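You operate a simulated robot arm through the tools that you are given. There is no shell and no other tool.

You run a simulated robot arm. Do the job below in one go: nothing can be reset, and whatever is moved stays where it is left.

Task
The reel has tripped: turn the heater off, move its plug to socket B and press the reel's reset.
Fine: switch A off before the plug moves; switch A on again at the end, so the reel's light shows; B stays off. Where these are worked on the way, their far stop is far enough and under half their travel is too little: switch a.

The check looks at the end state, three seconds after you hand in, the way a careful person would. Anything else that was tipped, shoved, dropped, spilled or broken makes it a failure.

Robot
A 7-joint arm with a two-finger parallel gripper, fixed in place. Base frame: the origin is on the floor under the middle of its stand, x ahead of it, y to its left, z up; the work surface is at about z = 800. Readings come in mm, degrees, newtons and seconds.
It reaches about 1372 mm from its shoulder. Its first joint turns from -149.0 to 149.0 degrees. Payload 3.43 kg.
The TCP is the grasp point between the finger pads, 30 mm short of the fingertips. In the tool frame z runs along the fingers and y along their closing line. Largest opening 94 mm; finger width 28, thickness 10; the body of the gripper, 50 by 96 mm, starts 55 mm behind the TCP.
Orientation is that of the tool frame in the base frame, as a unit quaternion [x, y, z, w]. With the fingers straight down and closing along the base's y, the tool's x points along the base's -x, its y along +y and its z along -z.

Tools
- The arm moves only by the tool move_arm. Its argument "series" is a list of rows, each an object of numbers (a shift or turn left out is 0, a gripper value left out holds the last): "x", "y", "z": the shift along the tool's x, y, z in mm; "rx", "ry", "rz": the turn, a rotation vector about the tool's x, y, z in degrees; "gripper": the opening, from 0 (shut) to 1 (fully open). In form: [{"x": .., "y": .., "z": .., "rx": .., "ry": .., "rz": .., "gripper": ..}, ...]. A call has 1 to 20 rows; each row is the pose to reach, as a shift and turn from the pose commanded when the call began, along the tool's axes at that moment. Each row takes 0.2 s and may step no farther than 50 mm and 8.6 degrees from the row before; otherwise, or with a gripper value out of range, the whole call is refused. A pose out of reach is approached as far as the arm can. The call stops where the force on the tool passes 90 N (or 10 N more than at its start, if that is more) or the arm is blocked; 0.2 s more then pass. The fingers move at their own pace (about 45 mm/s each) and stop on an object; they squeeze with about 28 N. The grip force told is the motor's: it shows also when the fingers shut on nothing. Time passes only in rows, and 0.2 s behind the last, so rows that repeat a pose let the fingers close. The reply holds the time, the measured pose of the TCP, the force on the tool along the base axes, the opening and the grip force, in the units named above and with some noise, with the torque about the TCP (base axes, N m) and any sound that the robot's microphone picked up.
- Cameras (640 x 400 px; columns grow to the right, rows downward): "scene" is fixed at [55.5, 642.6, 1519.2]; the picture's right is [-0.13, -0.99, 0.00], its down [-0.71, 0.10, -0.70] and it looks along [0.70, -0.09, -0.71] (base axes); focal length 227 px, centre (320, 200). "wrist" rides on the gripper at [76, 14, -103] in the tool frame; the picture's right is [-0.18, 0.98, 0.00], its down [-0.75, -0.14, -0.64] and it looks along [-0.63, -0.12, 0.77] (tool axes); focal length 243 px, centre (320, 200). There is no depth. A picture from a camera that has moved, and an enlarged one, comes with that camera's place and axes in the base frame and with its lens. The place of the scene camera against the robot may be out by one fixed shift of up to 12 mm in any direction.
- capture(camera): a new picture of that camera. The clock stands still meanwhile.
- zoom(camera, box): a new picture of the part [left, top, right, bottom] of that camera's present view, enlarged. The clock stands still meanwhile.
- hand_in(): hands the job in; it is judged then, once.

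Nothing tells you positions but the pictures and the camera data. Unless the task says otherwise, let go and move clear before handing in.

The tools are called as a command line: name --argument value ..., lists and objects as JSON in quotes. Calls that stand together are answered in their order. move_arm: Moves the arm, as the interface text tells. Its arguments: {"type":"object","properties":{"series":{"type":"array","items":{"type":"object","properties":{"x":{"type":"number"},"y":{"type":"number"},"z":{"type":"number"},"rx":{"type":"number"},"ry":{"type":"number"},"rz":{"type":"number"},"gripper":{"type":"number"}}}}},"required":["series"]} The other tools are called the same way: capture (camera) takes a picture; zoom (camera, box) takes an enlarged picture of a part of a camera's view; hand_in () hands the job in.

At the start:

```text
time_s: 0.0
ee_pos: [845.7, 512.7, 1256.4]
orientation: [0.0, 1.0, 0.002, 0.004]
wrist_force: [0.3, 0.3, -0.6]
wrist_torque: [0.03, 0.0, 0.0]
finger_gap: 94.0
finger_force: 0.1
```

scene: 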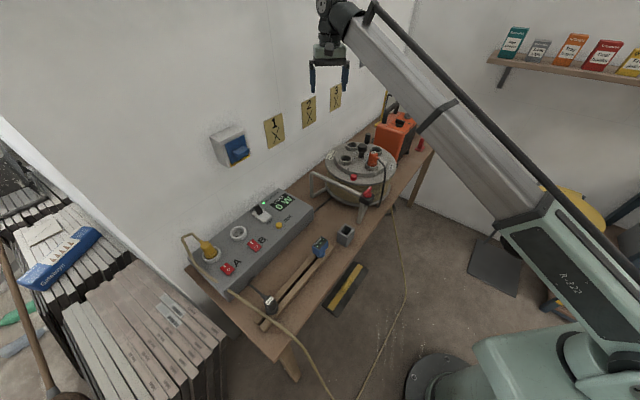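
wrist: 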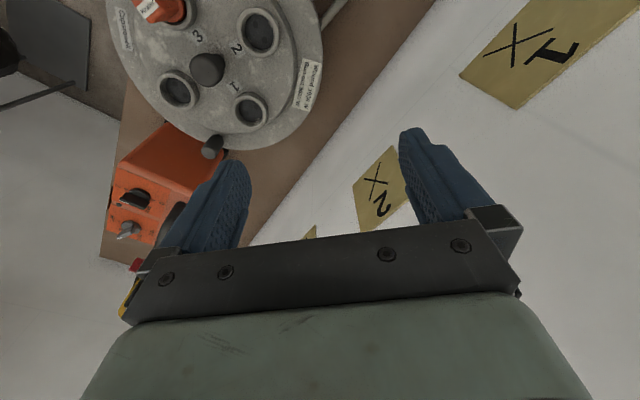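

I see a workbench along a wall with a grey socket box (sockets A, B, ...), a cable reel and an orange heater-like box. I'll take closer pictures first to find out what each thing is.

zoom --camera "scene" --box '[170, 180, 330, 310]'

zoom --camera "scene" --box '[300, 90, 440, 230]'

capture --camera "wrist"

zoom --camera "scene" --box '[200, 220, 400, 380]'

```text
3.08 times, centred on (250, 245) of scene
camera zoom: at [55.5, 642.6, 1519.2], right [-0.13, -0.99, 0.0], down [-0.71, 0.1, -0.7], along [0.7, -0.09, -0.71], focal length 699 px, centre (535, 62)
```

zoom: 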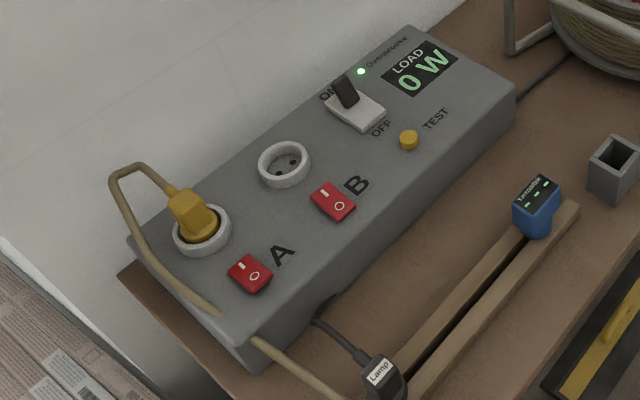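

```text
2.86 times, centred on (370, 160) of scene
camera zoom: at [55.5, 642.6, 1519.2], right [-0.13, -0.99, 0.0], down [-0.71, 0.1, -0.7], along [0.7, -0.09, -0.71], focal length 649 px, centre (177, 314)
```

zoom: 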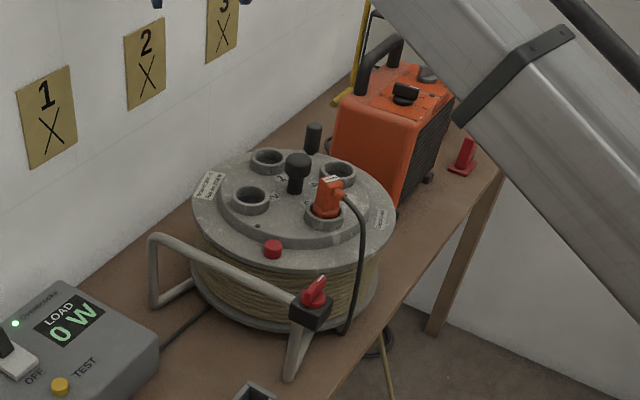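

```text
taken
camera wrist: at [768.5, 527.3, 1356.8], right [0.18, 0.98, 0.01], down [0.75, -0.14, 0.65], along [0.64, -0.11, -0.76], focal length 243 px, centre (320, 200)
```

wrist: 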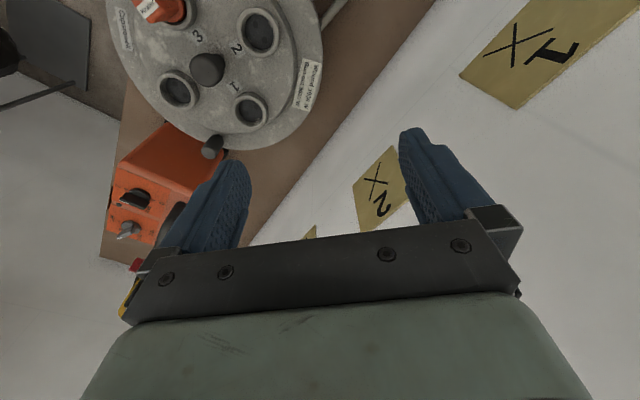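

```text
2.50 times, centred on (300, 300) of scene
camera zoom: at [55.5, 642.6, 1519.2], right [-0.13, -0.99, 0.0], down [-0.71, 0.1, -0.7], along [0.7, -0.09, -0.71], focal length 568 px, centre (370, -50)
```

zoom: 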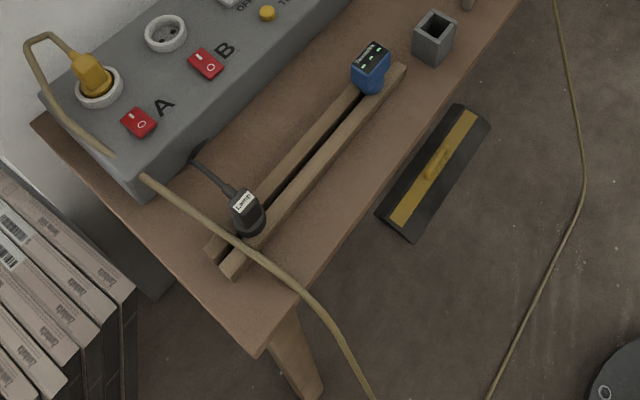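

The yellow plug in socket A seems to belong to the reel's tan cable, and the orange plug on the reel with the dark cable is probably the heater's. I'll read the labels close up to confirm.

zoom --camera "scene" --box '[340, 130, 400, 170]'

zoom --camera "scene" --box '[370, 90, 440, 135]'

zoom --camera "wrist" --box '[100, 0, 340, 150]'

zoom --camera "wrist" --box '[90, 120, 250, 320]'

zoom --camera "scene" --box '[180, 220, 270, 310]'

zoom --camera "scene" --box '[330, 160, 430, 230]'

```text
10.00 times, centred on (370, 150) of scene
camera zoom: at [55.5, 642.6, 1519.2], right [-0.13, -0.99, 0.0], down [-0.71, 0.1, -0.7], along [0.7, -0.09, -0.71], focal length 2272 px, centre (-180, 700)
```

zoom: 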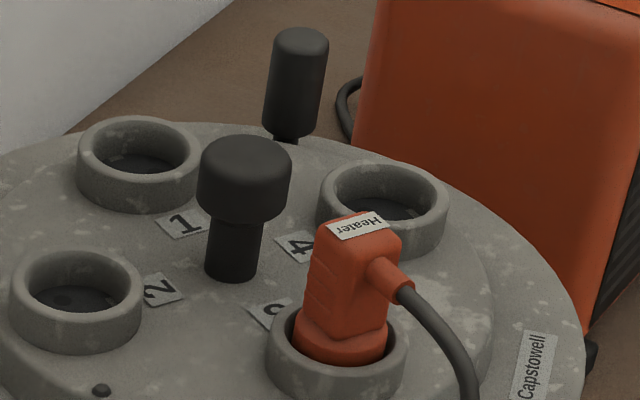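

```text
8.89 times, centred on (405, 112) of scene
camera zoom: at [55.5, 642.6, 1519.2], right [-0.13, -0.99, 0.0], down [-0.71, 0.1, -0.7], along [0.7, -0.09, -0.71], focal length 2020 px, centre (-436, 978)
```

zoom: 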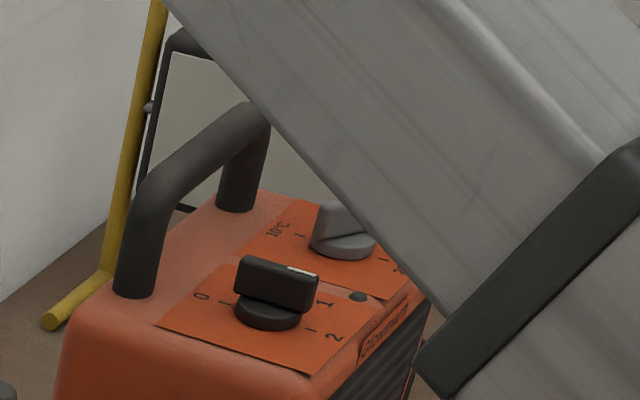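

```text
2.67 times, centred on (220, 75) of wrist
camera zoom: at [768.5, 527.3, 1356.8], right [0.18, 0.98, 0.01], down [0.75, -0.14, 0.65], along [0.64, -0.11, -0.76], focal length 647 px, centre (587, 533)
```

zoom: 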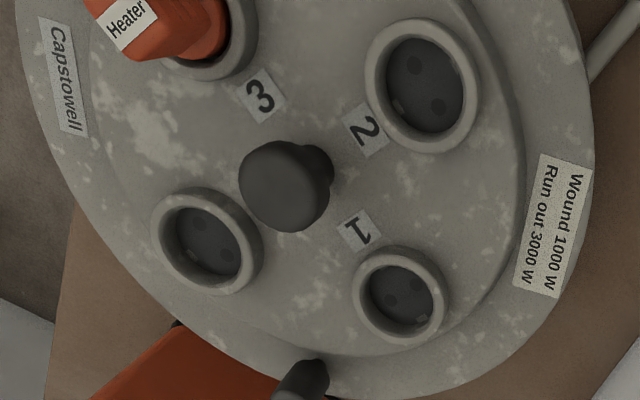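

```text
2.00 times, centred on (170, 220) of wrist
camera zoom: at [768.5, 527.3, 1356.8], right [0.18, 0.98, 0.01], down [0.75, -0.14, 0.65], along [0.64, -0.11, -0.76], focal length 485 px, centre (620, 160)
```

zoom: 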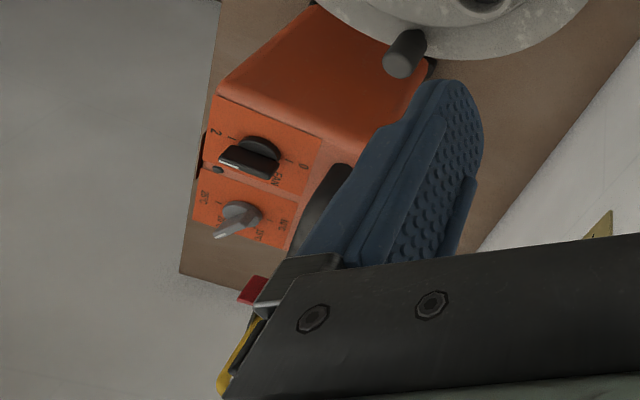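

```text
4.44 times, centred on (225, 265) of scene
camera zoom: at [55.5, 642.6, 1519.2], right [-0.13, -0.99, 0.0], down [-0.71, 0.1, -0.7], along [0.7, -0.09, -0.71], focal length 1010 px, centre (742, -89)
```

zoom: 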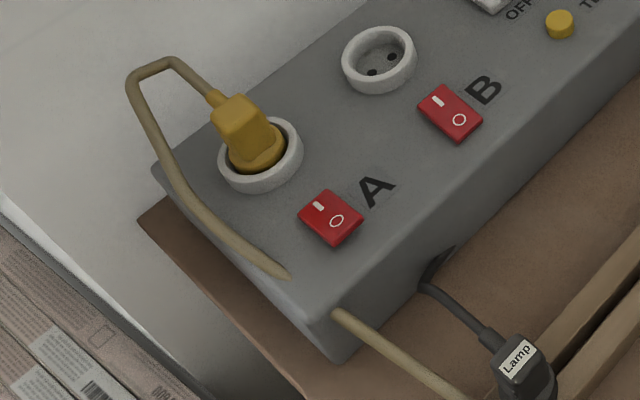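

```text
5.71 times, centred on (380, 195) of scene
camera zoom: at [55.5, 642.6, 1519.2], right [-0.13, -0.99, 0.0], down [-0.71, 0.1, -0.7], along [0.7, -0.09, -0.71], focal length 1298 px, centre (-23, 229)
```

zoom: 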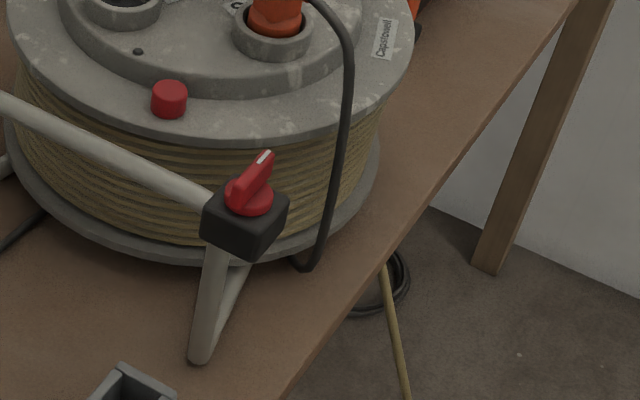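

The orange plug on reel socket 3 is labelled "Heater", and the heater has a selector marked 0/FAN/1/2. The reel is fed by the yellow plug in A, so "its plug" is the heater's orange one. I'll move the wrist camera above the reel to look closely.

move_arm --series '[{"x": 12, "y": -36, "z": 10}, {"x": 24, "y": -72, "z": 20}, {"x": 36, "y": -108, "z": 30}, {"x": 47, "y": -145, "z": 40}]'

capture --camera "wrist"

capture --camera "scene"

```text
time_s: 1.0
ee_pos: [797.3, 368.8, 1213.8]
orientation: [0.0, 1.0, 0.006, 0.01]
wrist_force: [0.4, 0.6, -0.6]
wrist_torque: [-0.03, 0.05, -0.01]
finger_gap: 93.8
finger_force: 0.1
out of reach, approached as far as the arm can: row 4
```

```text
taken
camera wrist: at [720.8, 382.4, 1313.0], right [0.18, 0.98, 0.01], down [0.74, -0.15, 0.66], along [0.65, -0.11, -0.76], focal length 243 px, centre (320, 200)
```

wrist: 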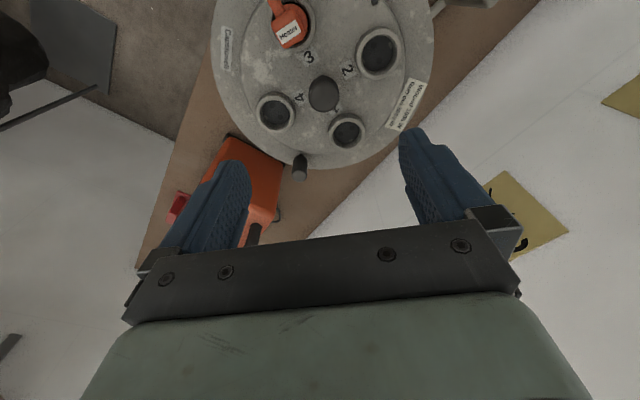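

```text
taken
```

scene: 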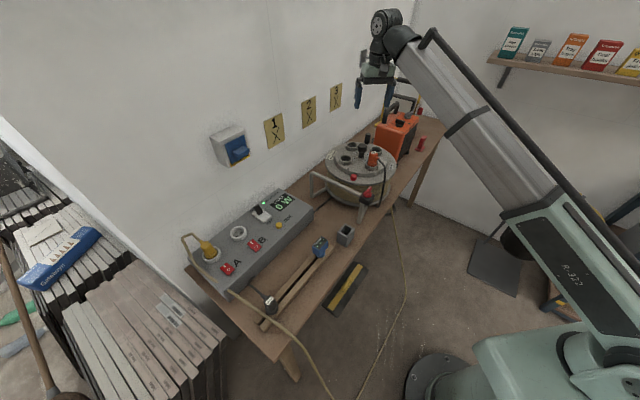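

The arm reports row 4 slightly out of reach, but the camera is over the reel now. I'll zoom in on the reel top and heater from here.

zoom --camera "wrist" --box '[200, 0, 440, 150]'

zoom --camera "scene" --box '[365, 85, 445, 155]'

```text
2.67 times, centred on (320, 75) of wrist
camera zoom: at [720.8, 382.4, 1313.0], right [0.18, 0.98, 0.01], down [0.74, -0.15, 0.66], along [0.65, -0.11, -0.76], focal length 647 px, centre (320, 533)
```

zoom: 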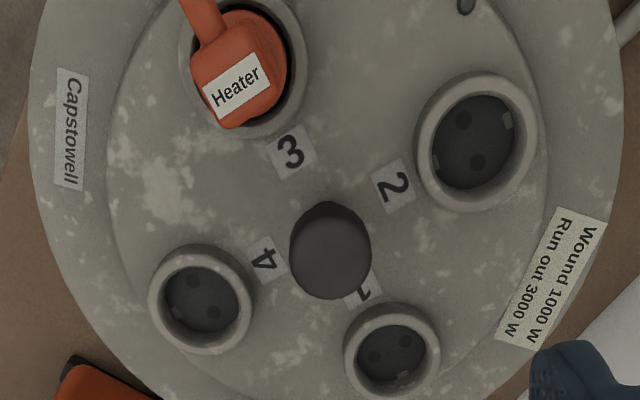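

```text
5.71 times, centred on (405, 120) of scene
camera zoom: at [55.5, 642.6, 1519.2], right [-0.13, -0.99, 0.0], down [-0.71, 0.1, -0.7], along [0.7, -0.09, -0.71], focal length 1298 px, centre (-166, 657)
```

zoom: 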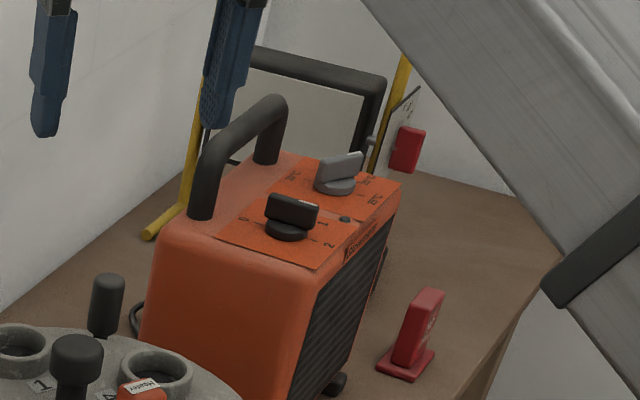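

zoom --camera "scene" --box '[395, 108, 440, 138]'

zoom --camera "wrist" --box '[130, 130, 300, 270]'

```text
13.33 times, centred on (418, 123) of scene
camera zoom: at [55.5, 642.6, 1519.2], right [-0.13, -0.99, 0.0], down [-0.71, 0.1, -0.7], along [0.7, -0.09, -0.71], focal length 3030 px, centre (-980, 1227)
```

zoom: 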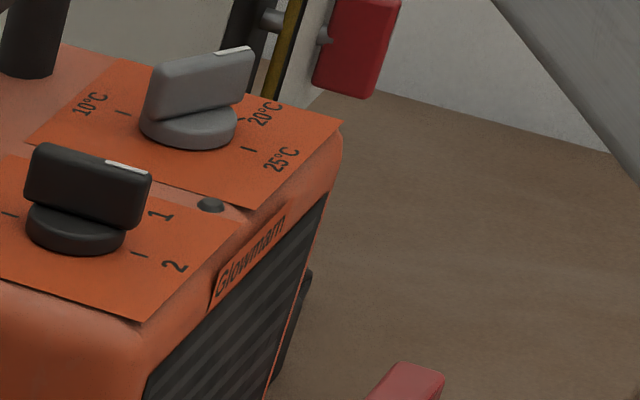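

```text
2.86 times, centred on (215, 200) of wrist
camera zoom: at [720.8, 382.4, 1313.0], right [0.18, 0.98, 0.01], down [0.74, -0.15, 0.66], along [0.65, -0.11, -0.76], focal length 693 px, centre (620, 200)
```

zoom: 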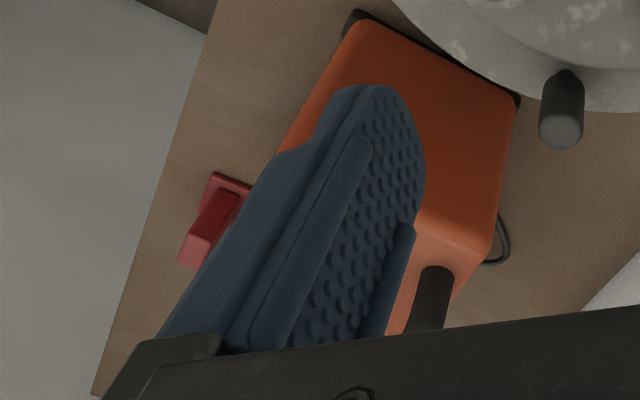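

The selector's mark seems to point at 1, but I want a clearer look from the front. I'll turn the tool to face the wall and move in front of the heater, staying high.

move_arm --series '[{"x": -10, "y": -43, "z": 0, "rz": -5.4}, {"x": -21, "y": -86, "z": 0, "rz": -10.8}, {"x": -31, "y": -130, "z": 0, "rz": -16.2}, {"x": -42, "y": -173, "z": 10, "rz": -21.6}, {"x": -52, "y": -216, "z": 20, "rz": -27}, {"x": -62, "y": -260, "z": 30, "rz": -32.4}, {"x": -73, "y": -303, "z": 44, "rz": -37.7}, {"x": -73, "y": -303, "z": 44, "rz": -37.7}]'

capture --camera "wrist"

capture --camera "scene"

```text
time_s: 1.8
ee_pos: [831.5, 253.4, 1205.4]
orientation: [-0.122, 0.992, 0.006, 0.018]
wrist_force: [1.1, 0.4, -1.9]
wrist_torque: [0.0, -0.05, -0.03]
finger_gap: 94.0
finger_force: 0.0
out of reach, approached as far as the arm can: row 1, 2, 3
stopped in row 3: the force on the tool passed its limit at 106 N (the readings are from after the stop); the commanded pose is now the measured one
```

```text
taken
camera wrist: at [752.4, 247.5, 1303.2], right [-0.06, 1.0, 0.01], down [0.74, 0.03, 0.67], along [0.67, 0.05, -0.74], focal length 243 px, centre (320, 200)
```

wrist: 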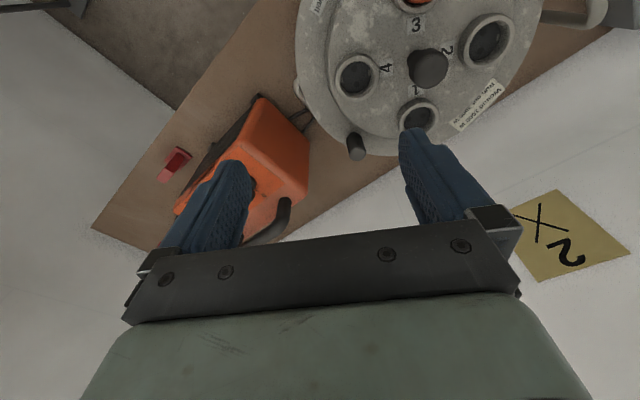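

```text
taken
```

scene: 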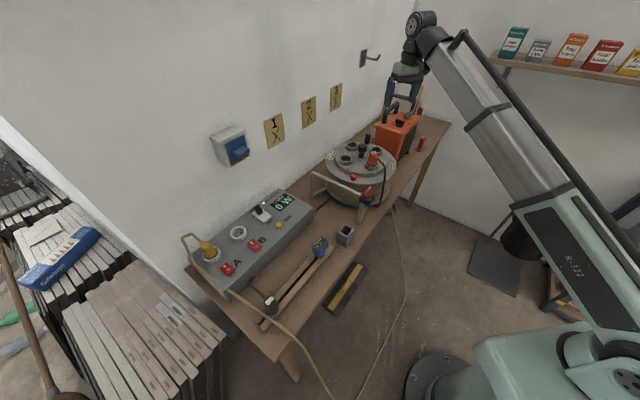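

The arm stopped on a force spike while reporting poses out of reach; nothing looks touched or moved. I'll probe with small moves to find out which way has room.

move_arm --series '[{"z": -20}, {"z": -40}]'

zoom --camera "scene" --box '[340, 0, 480, 120]'

```text
time_s: 2.4
ee_pos: [836.6, 254.0, 1235.2]
orientation: [-0.122, 0.992, 0.007, 0.03]
wrist_force: [32.4, 6.2, -62.9]
wrist_torque: [0.56, -1.78, 0.13]
finger_gap: 94.0
finger_force: 0.1
out of reach, approached as far as the arm can: row 2
```

```text
3.33 times, centred on (410, 60) of scene
camera zoom: at [55.5, 642.6, 1519.2], right [-0.13, -0.99, 0.0], down [-0.71, 0.1, -0.7], along [0.7, -0.09, -0.71], focal length 757 px, centre (20, 667)
```

zoom: 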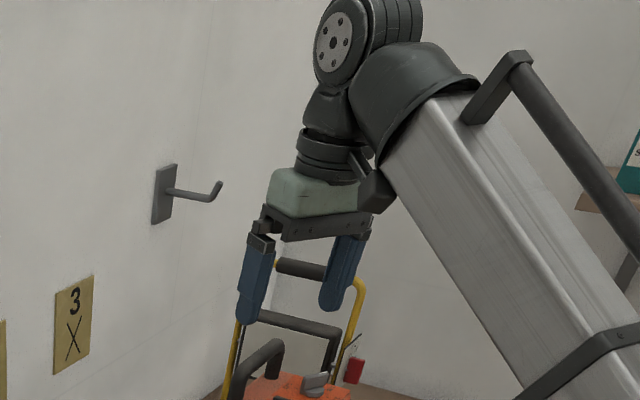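

The zoom shows the cause: with the fingers straight down this high and close in, the wrist camera presses on the arm's own forearm. I'll go lower, where the forearm lies flatter.

move_arm --series '[{"z": 40}, {"z": 80}, {"z": 110}]'

zoom --camera "scene" --box '[340, 0, 480, 120]'

capture --camera "wrist"

```text
time_s: 3.2
ee_pos: [840.5, 255.2, 1124.0]
orientation: [-0.122, 0.992, 0.006, 0.017]
wrist_force: [0.3, 0.1, 0.2]
wrist_torque: [-0.02, -0.01, 0.01]
finger_gap: 94.1
finger_force: 0.0
```

```text
3.33 times, centred on (410, 60) of scene
camera zoom: at [55.5, 642.6, 1519.2], right [-0.13, -0.99, 0.0], down [-0.71, 0.1, -0.7], along [0.7, -0.09, -0.71], focal length 757 px, centre (20, 667)
```

zoom: 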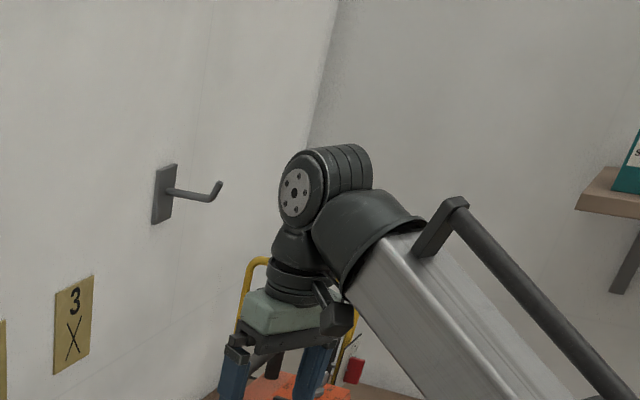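

```text
taken
camera wrist: at [760.5, 248.7, 1223.7], right [-0.06, 1.0, 0.01], down [0.74, 0.04, 0.67], along [0.67, 0.05, -0.74], focal length 243 px, centre (320, 200)
```

wrist: 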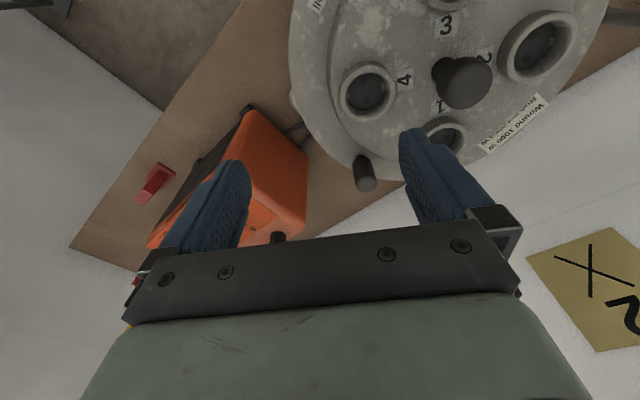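

Lower down there is no contact. I'll straighten the tool, turn it to face the wall and go to a spot just in front of the heater, with its knob between the fingers in view.

move_arm --series '[{"x": -5, "y": -36, "z": 3, "ry": 0.4, "rz": -4.7}, {"x": -9, "y": -72, "z": 6, "ry": 0.8, "rz": -9.4}, {"x": -14, "y": -109, "z": 9, "ry": 1.2, "rz": -14.2}, {"x": -19, "y": -145, "z": 12, "ry": 1.6, "rz": -18.9}, {"x": -23.7, "y": -181, "z": 13.5, "ry": 2.05, "rz": -23.7}, {"x": -23.7, "y": -181, "z": 13.5, "ry": 2.05, "rz": -23.7}]'

capture --camera "wrist"

capture --camera "scene"

```text
time_s: 4.6
ee_pos: [905.2, 86.2, 1113.7]
orientation: [-0.324, 0.946, -0.001, 0.001]
wrist_force: [-0.5, -0.5, 0.8]
wrist_torque: [-0.01, -0.02, 0.01]
finger_gap: 94.0
finger_force: 0.1
```

```text
taken
camera wrist: at [838.5, 51.1, 1215.6], right [-0.46, 0.89, 0.0], down [0.68, 0.35, 0.64], along [0.57, 0.29, -0.77], focal length 243 px, centre (320, 200)
```

wrist: 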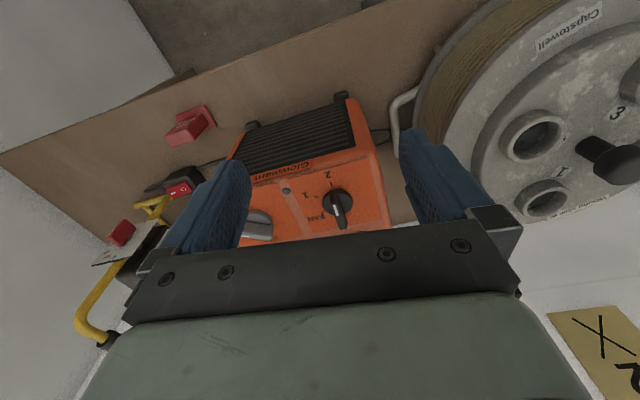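

```text
taken
```

scene: 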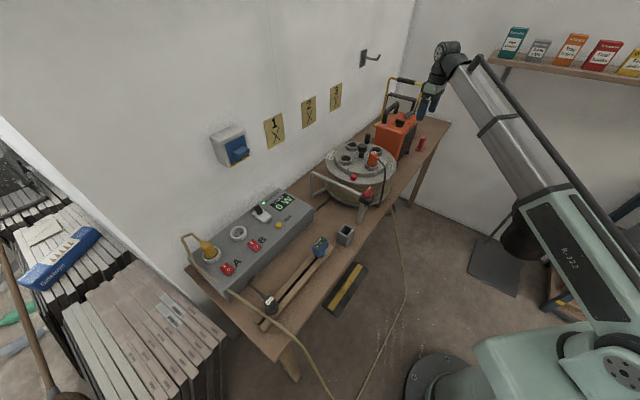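

zoom --camera "wrist" --box '[240, 130, 400, 240]'

zoom --camera "scene" --box '[375, 65, 445, 135]'

zoom --camera "wrist" --box '[80, 90, 260, 270]'

```text
3.64 times, centred on (320, 185) of wrist
camera zoom: at [838.5, 51.1, 1215.6], right [-0.46, 0.89, 0.0], down [0.68, 0.35, 0.64], along [0.57, 0.29, -0.77], focal length 882 px, centre (320, 254)
```

zoom: 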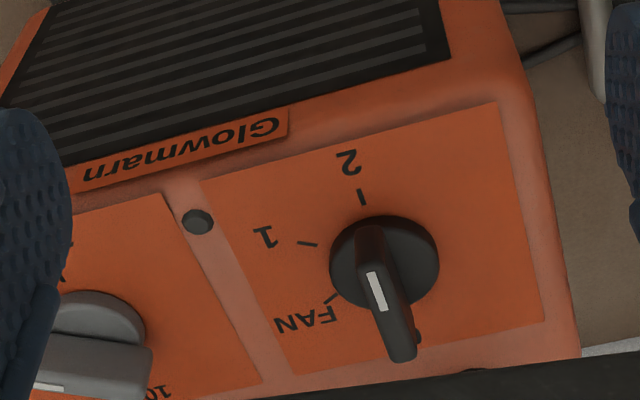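

```text
5.71 times, centred on (410, 100) of scene
camera zoom: at [55.5, 642.6, 1519.2], right [-0.13, -0.99, 0.0], down [-0.71, 0.1, -0.7], along [0.7, -0.09, -0.71], focal length 1298 px, centre (-194, 771)
```

zoom: 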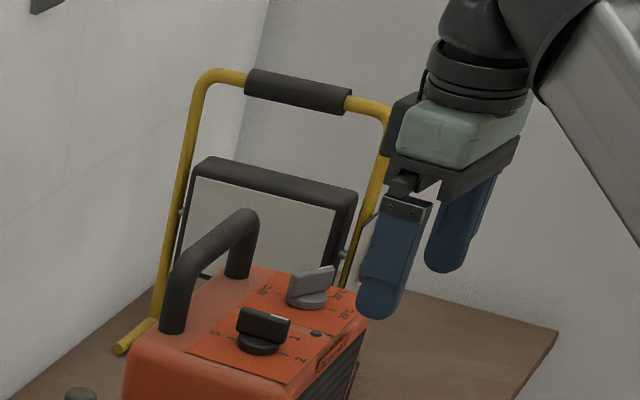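

```text
2.22 times, centred on (170, 180) of wrist
camera zoom: at [838.5, 51.1, 1215.6], right [-0.46, 0.89, 0.0], down [0.68, 0.35, 0.64], along [0.57, 0.29, -0.77], focal length 539 px, centre (653, 244)
```

zoom: 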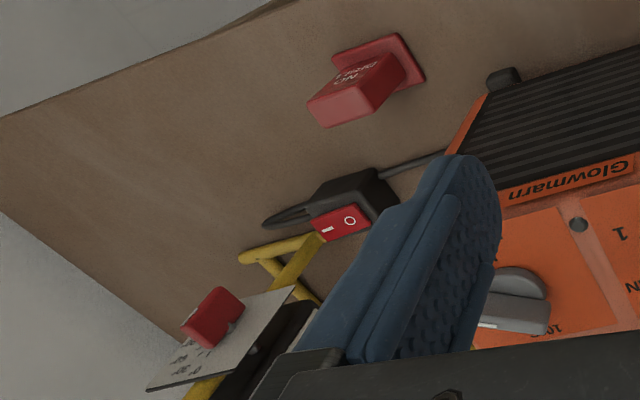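

The selector's white mark points at 2, and 0 lies on the opposite side via 1 and FAN (anticlockwise from above). The knob looks to be near (987, 150, ~1008), so I'll move over it with the fingers aligned to its bar.

move_arm --series '[{"x": -35, "rz": -6}, {"x": -70, "rz": -12}, {"x": -104, "y": 0.3, "z": 4, "rz": -18.2}, {"x": -104, "y": 0.3, "z": 4, "rz": -18.2}]'

capture --camera "wrist"

zoom --camera "wrist" --box '[230, 50, 410, 230]'

zoom --camera "scene" --box '[375, 65, 445, 135]'

```text
time_s: 5.6
ee_pos: [987.2, 150.5, 1108.3]
orientation: [-0.469, 0.883, 0.0, 0.0]
wrist_force: [0.2, -0.3, 0.7]
wrist_torque: [-0.05, -0.01, -0.06]
finger_gap: 94.2
finger_force: 0.0
```

```text
taken
camera wrist: at [934.0, 95.8, 1210.0], right [-0.71, 0.7, 0.0], down [0.54, 0.55, 0.64], along [0.45, 0.46, -0.77], focal length 243 px, centre (320, 200)
```

wrist: 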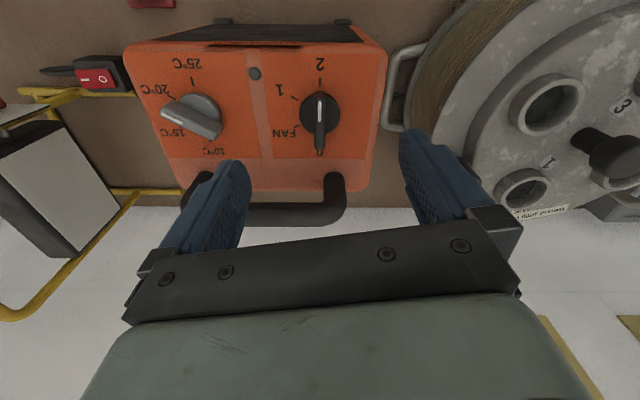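

```text
2.22 times, centred on (320, 140) of wrist
camera zoom: at [934.0, 95.8, 1210.0], right [-0.71, 0.7, 0.0], down [0.54, 0.55, 0.64], along [0.45, 0.46, -0.77], focal length 539 px, centre (320, 333)
```

zoom: 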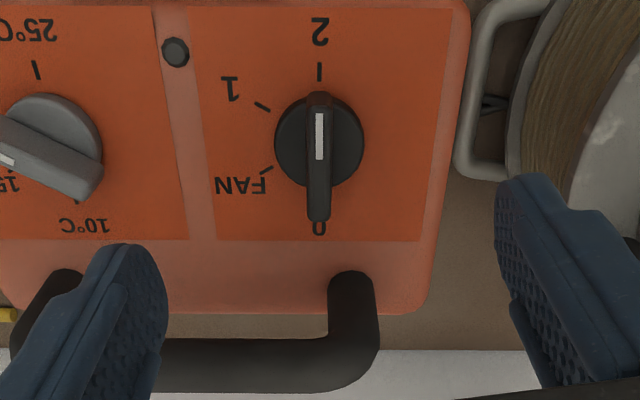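

```text
5.71 times, centred on (410, 100) of scene
camera zoom: at [55.5, 642.6, 1519.2], right [-0.13, -0.99, 0.0], down [-0.71, 0.1, -0.7], along [0.7, -0.09, -0.71], focal length 1298 px, centre (-194, 771)
```

zoom: 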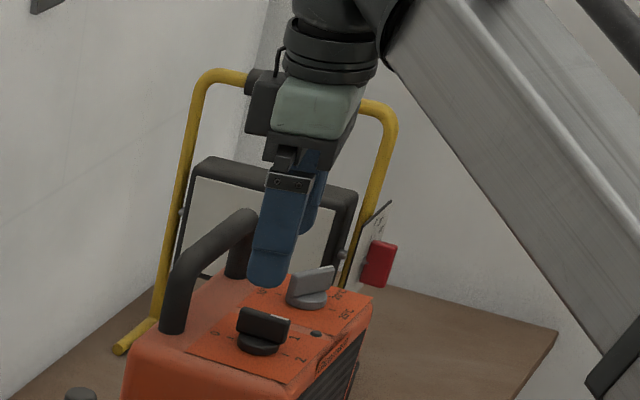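

From here the dial is clear: pointer exactly at 2, 0 exactly opposite, and the knob is right on the tool axis. I'll align to the bar, narrow the fingers and come down partway over it.

move_arm --series '[{"x": 1.3, "y": -0.3, "z": 15, "rz": 5, "gripper": 0.45}, {"x": 1.3, "y": -0.3, "z": 30, "rz": 10.5, "gripper": 0.45}, {"x": 1.3, "y": -0.3, "z": 45, "rz": 10.5, "gripper": 0.45}, {"x": 1.3, "y": -0.3, "z": 56, "rz": 10.5, "gripper": 0.45}, {"x": 1.3, "y": -0.3, "z": 56, "rz": 10.5, "gripper": 0.45}]'

capture --camera "wrist"

zoom --camera "scene" --box '[385, 85, 435, 135]'

```text
time_s: 6.8
ee_pos: [988.2, 148.3, 1052.5]
orientation: [-0.386, 0.923, -0.001, 0.0]
wrist_force: [-0.4, -0.2, -0.9]
wrist_torque: [-0.03, 0.0, 0.01]
finger_gap: 42.4
finger_force: 0.0
```

```text
taken
camera wrist: at [925.1, 105.0, 1154.1], right [-0.57, 0.82, 0.0], down [0.63, 0.44, 0.64], along [0.53, 0.37, -0.77], focal length 243 px, centre (320, 200)
```

wrist: 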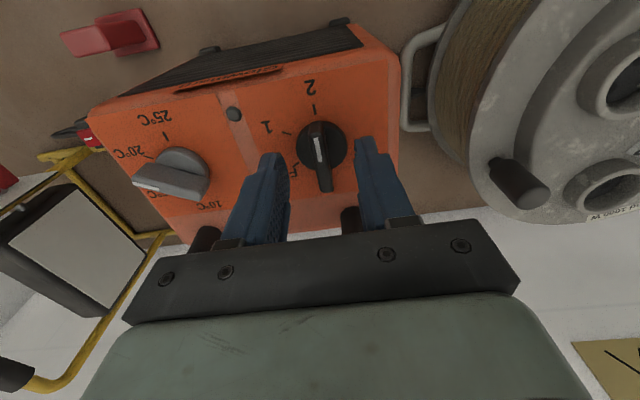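

```text
8.00 times, centred on (410, 110) of scene
camera zoom: at [55.5, 642.6, 1519.2], right [-0.13, -0.99, 0.0], down [-0.71, 0.1, -0.7], along [0.7, -0.09, -0.71], focal length 1818 px, centre (-400, 920)
```

zoom: 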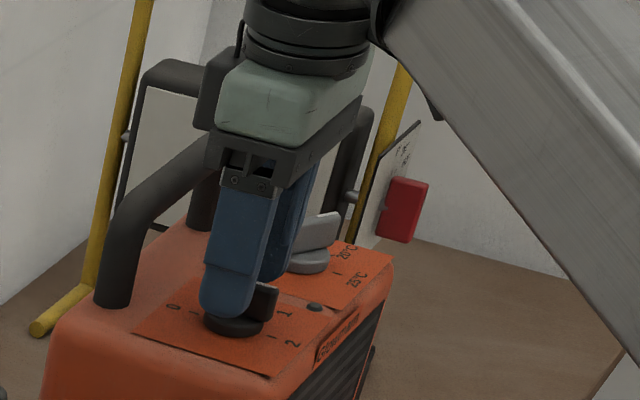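

The fingers straddle the knob properly, with the disc at about z 1007. I'll go 10 mm lower and close on the bar.

move_arm --series '[{"z": 5}, {"z": 10}, {"z": 10, "gripper": 0}, {"z": 10, "gripper": 0}, {"z": 10, "gripper": 0}, {"z": 10, "gripper": 0}]'

capture --camera "wrist"

```text
time_s: 8.2
ee_pos: [986.9, 150.0, 1042.4]
orientation: [-0.386, 0.922, -0.001, 0.0]
wrist_force: [-6.2, 6.1, 0.5]
wrist_torque: [0.27, 0.33, 0.0]
finger_gap: 30.6
finger_force: 28.2
```

```text
taken
camera wrist: at [924.5, 105.4, 1143.9], right [-0.57, 0.82, 0.0], down [0.63, 0.44, 0.64], along [0.53, 0.37, -0.77], focal length 243 px, centre (320, 200)
```

wrist: 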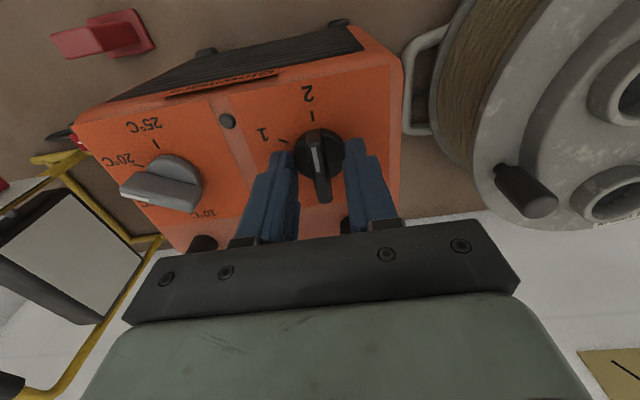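

The fingers stopped at 30.6 mm, which is the disc's width rather than the bar's, so I'm too low. I'll open, rise 9 mm, shift slightly and close on the bar.

move_arm --series '[{"gripper": 0.45}, {"y": 0.5, "z": -5, "gripper": 0.45}, {"y": 1, "z": -9, "gripper": 0.45}, {"y": 1, "z": -9, "gripper": 0}, {"y": 1, "z": -9, "gripper": 0}, {"y": 1, "z": -9, "gripper": 0}, {"y": 1, "z": -9, "gripper": 0}, {"y": 1, "z": -9, "gripper": 0}]'

capture --camera "wrist"

```text
time_s: 10.0
ee_pos: [987.2, 149.1, 1050.5]
orientation: [-0.386, 0.922, 0.0, 0.0]
wrist_force: [-3.1, 1.7, 0.0]
wrist_torque: [-0.01, 0.14, -0.05]
finger_gap: 8.6
finger_force: 27.9
```

```text
taken
camera wrist: at [923.7, 105.0, 1152.3], right [-0.57, 0.82, 0.0], down [0.63, 0.44, 0.64], along [0.53, 0.37, -0.77], focal length 243 px, centre (320, 200)
```

wrist: 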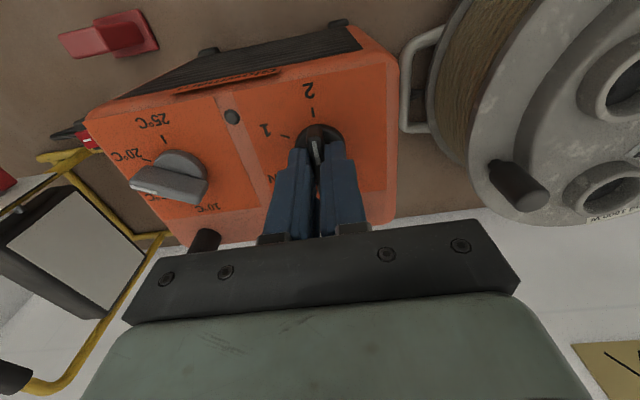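

The bar is gripped (8.6 mm). I'll turn it 90° anticlockwise first and check.

move_arm --series '[{"rz": -7.5}, {"rz": -15}, {"rz": -22.5}, {"rz": -30}, {"rz": -37.5}, {"rz": -45}, {"rz": -52.5}, {"rz": -60}, {"rz": -67.5}, {"rz": -75}, {"rz": -82.5}, {"rz": -90}]'

capture --camera "wrist"

zoom --camera "scene" --box '[375, 65, 445, 135]'

```text
time_s: 12.6
ee_pos: [986.7, 148.0, 1050.6]
orientation: [0.926, -0.378, 0.0, 0.001]
wrist_force: [-3.5, -5.3, 4.1]
wrist_torque: [0.23, 0.49, -0.02]
finger_gap: 9.0
finger_force: 28.1
```

```text
taken
camera wrist: at [1032.2, 85.7, 1152.4], right [-0.82, -0.57, 0.0], down [-0.44, 0.63, 0.64], along [-0.37, 0.53, -0.77], focal length 243 px, centre (320, 200)
```

wrist: 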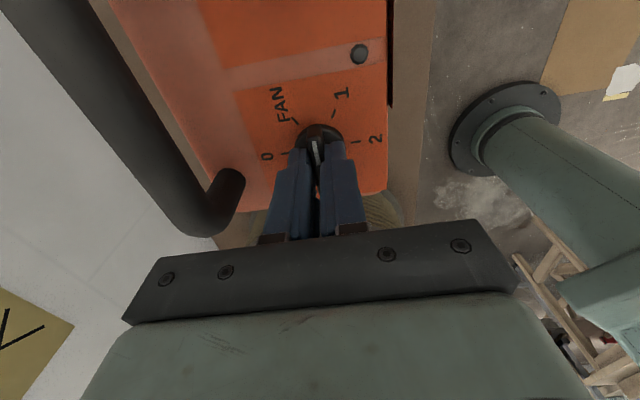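

```text
5.71 times, centred on (410, 100) of scene
camera zoom: at [55.5, 642.6, 1519.2], right [-0.13, -0.99, 0.0], down [-0.71, 0.1, -0.7], along [0.7, -0.09, -0.71], focal length 1298 px, centre (-194, 771)
```

zoom: 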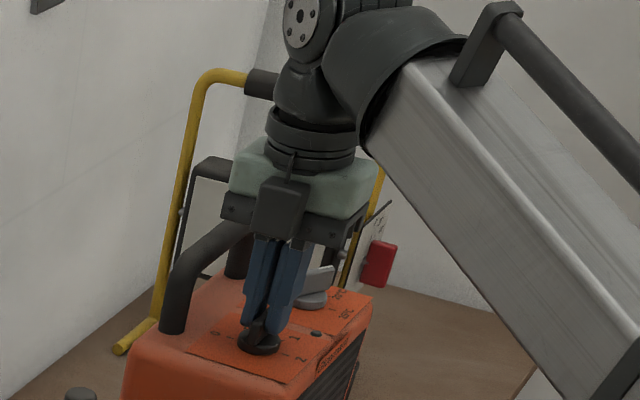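

It turned 90° cleanly and the pointer now sits between 1 and FAN. I'll carry on anticlockwise in steps.

move_arm --series '[{"rz": -7.5}, {"rz": -15}, {"rz": -22.5}, {"rz": -30}, {"rz": -37.5}, {"rz": -45}]'

zoom --camera "scene" --box '[375, 65, 445, 135]'

```text
time_s: 14.0
ee_pos: [988.2, 148.6, 1050.5]
orientation: [1.0, 0.005, 0.001, 0.0]
wrist_force: [1.1, -1.4, -0.4]
wrist_torque: [-0.03, -0.26, -0.03]
finger_gap: 8.8
finger_force: 27.9
```

```text
5.71 times, centred on (410, 100) of scene
camera zoom: at [55.5, 642.6, 1519.2], right [-0.13, -0.99, 0.0], down [-0.71, 0.1, -0.7], along [0.7, -0.09, -0.71], focal length 1298 px, centre (-194, 771)
```

zoom: 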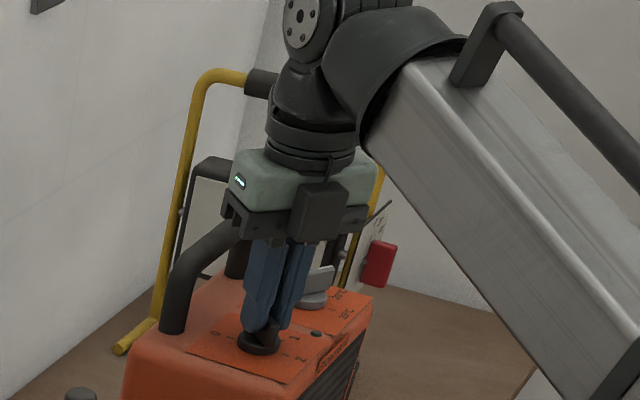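

Still smooth at 135°. I'll complete the last 45° to 0.

move_arm --series '[{"rz": -7.5}, {"rz": -15}, {"rz": -22.5}, {"rz": -30}, {"rz": -37.5}, {"rz": -45}, {"rz": -45}]'

capture --camera "wrist"

zoom --camera "scene" --box '[375, 65, 445, 135]'

```text
time_s: 15.6
ee_pos: [983.3, 164.8, 1050.3]
orientation: [1.0, 0.022, 0.0, 0.0]
wrist_force: [-4.2, 0.2, -3.4]
wrist_torque: [-0.03, -0.17, 0.02]
finger_gap: 8.8
finger_force: 28.5
out of reach, approached as far as the arm can: row 1, 2, 3, 4, 5, 6, 7
```

```text
taken
camera wrist: at [1061.5, 154.7, 1152.6], right [-0.14, -0.99, 0.0], down [-0.76, 0.11, 0.64], along [-0.64, 0.09, -0.77], focal length 243 px, centre (320, 200)
```

wrist: 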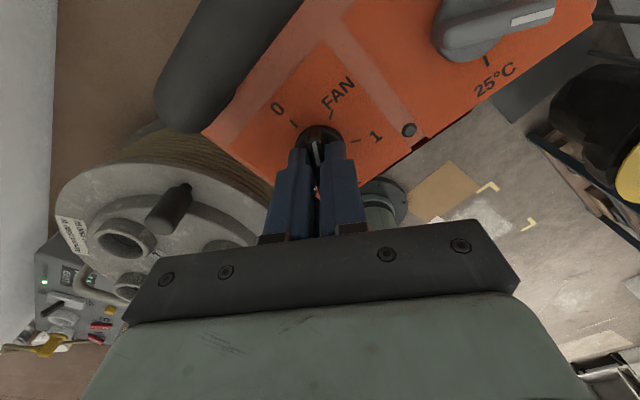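

```text
5.71 times, centred on (410, 100) of scene
camera zoom: at [55.5, 642.6, 1519.2], right [-0.13, -0.99, 0.0], down [-0.71, 0.1, -0.7], along [0.7, -0.09, -0.71], focal length 1298 px, centre (-194, 771)
```

zoom: 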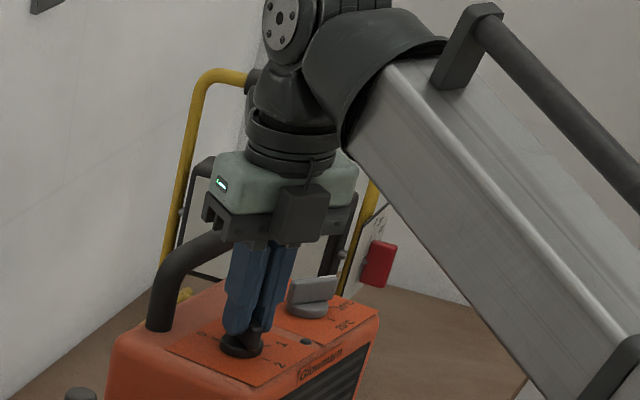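

The last turn ran into a wrist joint limit, and the arm swung sideways and dragged the heater about 17 mm. I'll bring it straight back along the same path while I still hold the knob, then check.

move_arm --series '[{"x": 1, "y": 4, "rz": 0.5}, {"x": 2.1, "y": 8.2, "rz": 1}, {"x": 3.2, "y": 12.3, "rz": 1.6}, {"x": 4.2, "y": 16.4, "rz": 2.1}, {"x": 4.2, "y": 16.4, "rz": 2.1}]'

capture --camera "wrist"

zoom --camera "scene" --box '[375, 65, 445, 135]'

```text
time_s: 16.8
ee_pos: [989.7, 148.7, 1049.7]
orientation: [1.0, 0.004, 0.001, 0.0]
wrist_force: [-5.1, 0.9, -0.4]
wrist_torque: [-0.04, -0.52, 0.02]
finger_gap: 8.8
finger_force: 27.4
```

```text
taken
camera wrist: at [1066.8, 135.5, 1152.3], right [-0.18, -0.98, 0.0], down [-0.76, 0.14, 0.64], along [-0.63, 0.11, -0.77], focal length 243 px, centre (320, 200)
```

wrist: 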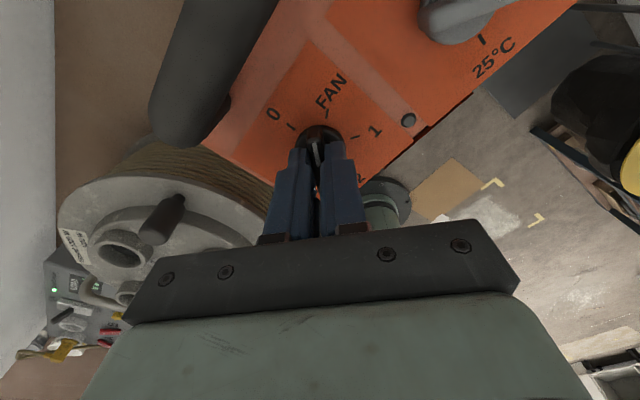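

```text
5.71 times, centred on (410, 100) of scene
camera zoom: at [55.5, 642.6, 1519.2], right [-0.13, -0.99, 0.0], down [-0.71, 0.1, -0.7], along [0.7, -0.09, -0.71], focal length 1298 px, centre (-194, 771)
```

zoom: 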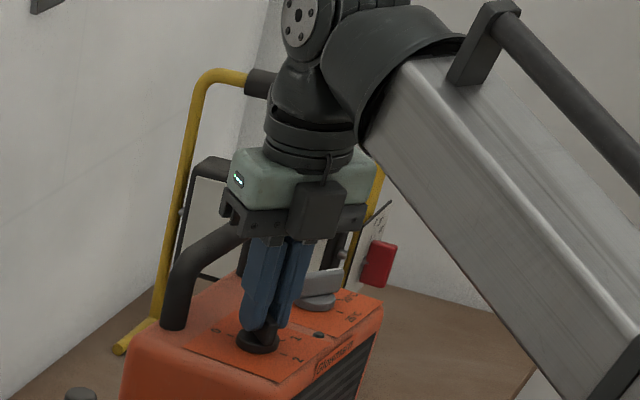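

The heater is back in place but looks slightly twisted. I'll let go, rise and return to the exact viewpoint I had before so I can compare the two pictures directly.

move_arm --series '[{"gripper": 0.45}, {"gripper": 0.45}, {"z": -20, "gripper": 0.45}, {"z": -40, "gripper": 0.45}, {"x": -2.5, "y": -1.8, "z": -58.6, "gripper": 0.45}]'

move_arm --series '[{"rz": 8}, {"rz": 16}, {"rz": 24}, {"rz": 32}, {"rz": 40}, {"rz": 48}, {"rz": 56}, {"rz": 64}, {"rz": 72}, {"rz": 80}, {"rz": 88}, {"rz": 96}, {"rz": 104}, {"rz": 112}, {"rz": 118}, {"rz": 124.5}, {"rz": 124.5}]'

capture --camera "wrist"

zoom --camera "wrist" --box '[230, 50, 410, 230]'

```text
time_s: 18.0
ee_pos: [986.6, 151.5, 1110.3]
orientation: [1.0, 0.003, 0.001, -0.001]
wrist_force: [-0.4, 0.0, -0.4]
wrist_torque: [-0.01, -0.01, 0.0]
finger_gap: 42.3
finger_force: 0.1
```

```text
time_s: 21.6
ee_pos: [986.0, 150.1, 1108.5]
orientation: [-0.469, 0.883, 0.0, 0.001]
wrist_force: [0.0, -0.5, -0.1]
wrist_torque: [-0.02, -0.03, 0.03]
finger_gap: 42.1
finger_force: 0.1
```

```text
taken
camera wrist: at [932.6, 96.9, 1211.0], right [-0.71, 0.7, 0.0], down [0.54, 0.54, 0.64], along [0.45, 0.46, -0.77], focal length 243 px, centre (320, 200)
```

wrist: 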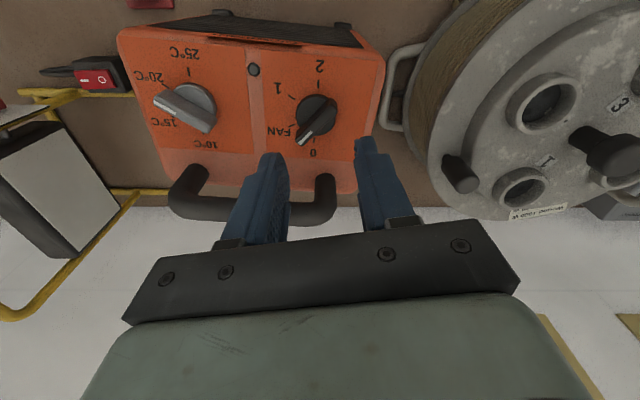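

```text
2.22 times, centred on (320, 140) of wrist
camera zoom: at [932.6, 96.9, 1211.0], right [-0.71, 0.7, 0.0], down [0.54, 0.54, 0.64], along [0.45, 0.46, -0.77], focal length 539 px, centre (320, 333)
```

zoom: 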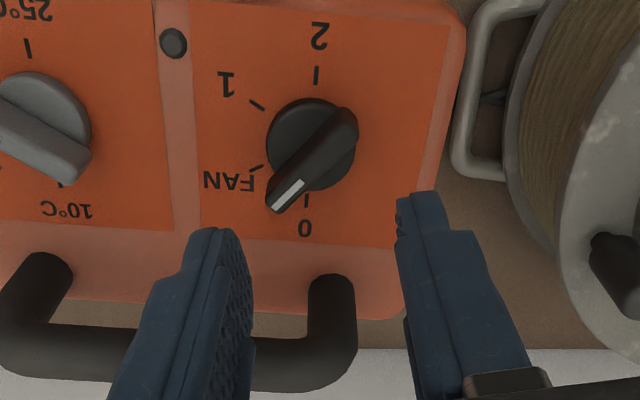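

The heater has stayed within a millimetre or two but is twisted about 4° clockwise, and the pointer sits between FAN and 0. I'll re-grip the bar from the other side (ψ≈0) and turn it the rest of the way.

move_arm --series '[{"rz": 8}, {"rz": 16}, {"rz": 24}, {"rz": 32}, {"rz": 40}, {"rz": 48}, {"x": -0.7, "y": -2.5, "rz": 55.5}, {"x": -0.7, "y": -2.5, "z": 20, "rz": 55.5}, {"x": -0.7, "y": -2.5, "z": 40, "rz": 55.5}, {"x": -0.7, "y": -2.5, "z": 50, "rz": 55.5}, {"x": -0.7, "y": -2.5, "z": 57.5, "rz": 55.5}, {"x": -0.7, "y": -2.5, "z": 57.5, "rz": 55.5}]'

capture --camera "wrist"

```text
time_s: 24.2
ee_pos: [990.0, 151.1, 1052.1]
orientation: [-0.004, 1.0, 0.001, 0.0]
wrist_force: [-0.5, -0.3, 0.0]
wrist_torque: [0.03, 0.01, 0.0]
finger_gap: 42.1
finger_force: 0.0
```

```text
taken
camera wrist: at [913.6, 164.1, 1153.7], right [0.18, 0.98, 0.0], down [0.75, -0.14, 0.64], along [0.63, -0.11, -0.77], focal length 243 px, centre (320, 200)
```

wrist: 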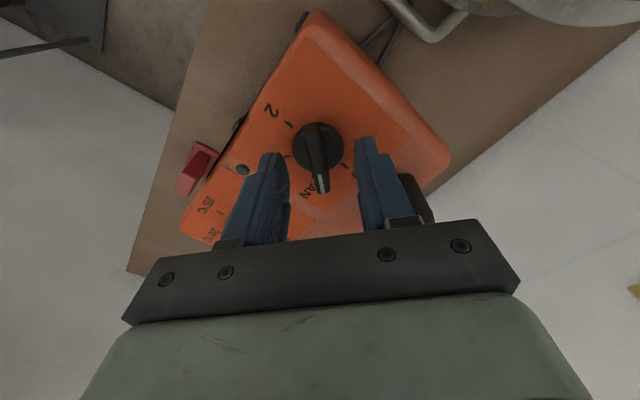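

The bar sits between the fingers and is well aligned. I'll close and turn the remaining 45° anticlockwise.

move_arm --series '[{"gripper": 0}, {"gripper": 0}, {"gripper": 0}, {"gripper": 0}, {"gripper": 0}, {"rz": -7.5, "gripper": 0}, {"rz": -15, "gripper": 0}, {"rz": -22.5, "gripper": 0}, {"rz": -30, "gripper": 0}, {"rz": -37.5, "gripper": 0}, {"rz": -45, "gripper": 0}, {"rz": -45, "gripper": 0}]'

capture --camera "wrist"

zoom --camera "scene" --box '[375, 65, 445, 135]'

```text
time_s: 26.8
ee_pos: [989.5, 150.2, 1051.5]
orientation: [-0.386, 0.922, 0.0, 0.0]
wrist_force: [-6.1, -1.3, 5.8]
wrist_torque: [-0.14, 0.21, -0.83]
finger_gap: 9.9
finger_force: 28.2
```

```text
taken
camera wrist: at [925.8, 106.4, 1153.6], right [-0.57, 0.82, 0.0], down [0.63, 0.44, 0.64], along [0.53, 0.37, -0.77], focal length 243 px, centre (320, 200)
```

wrist: 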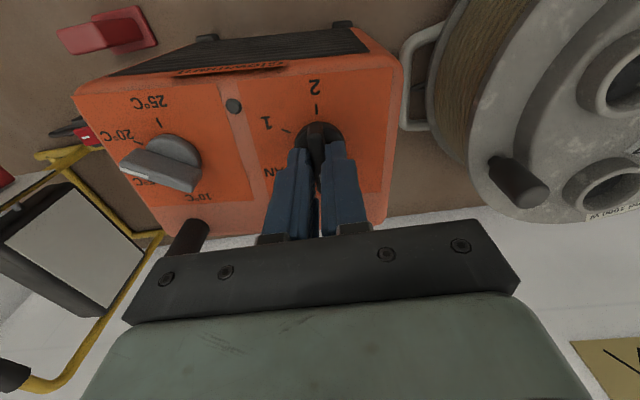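

```text
5.71 times, centred on (410, 100) of scene
camera zoom: at [55.5, 642.6, 1519.2], right [-0.13, -0.99, 0.0], down [-0.71, 0.1, -0.7], along [0.7, -0.09, -0.71], focal length 1298 px, centre (-194, 771)
```

zoom: 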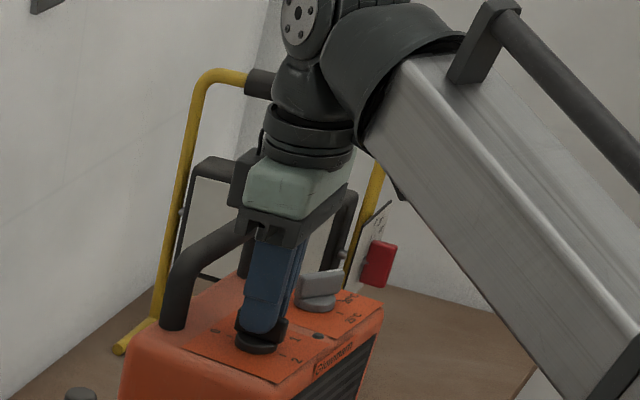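

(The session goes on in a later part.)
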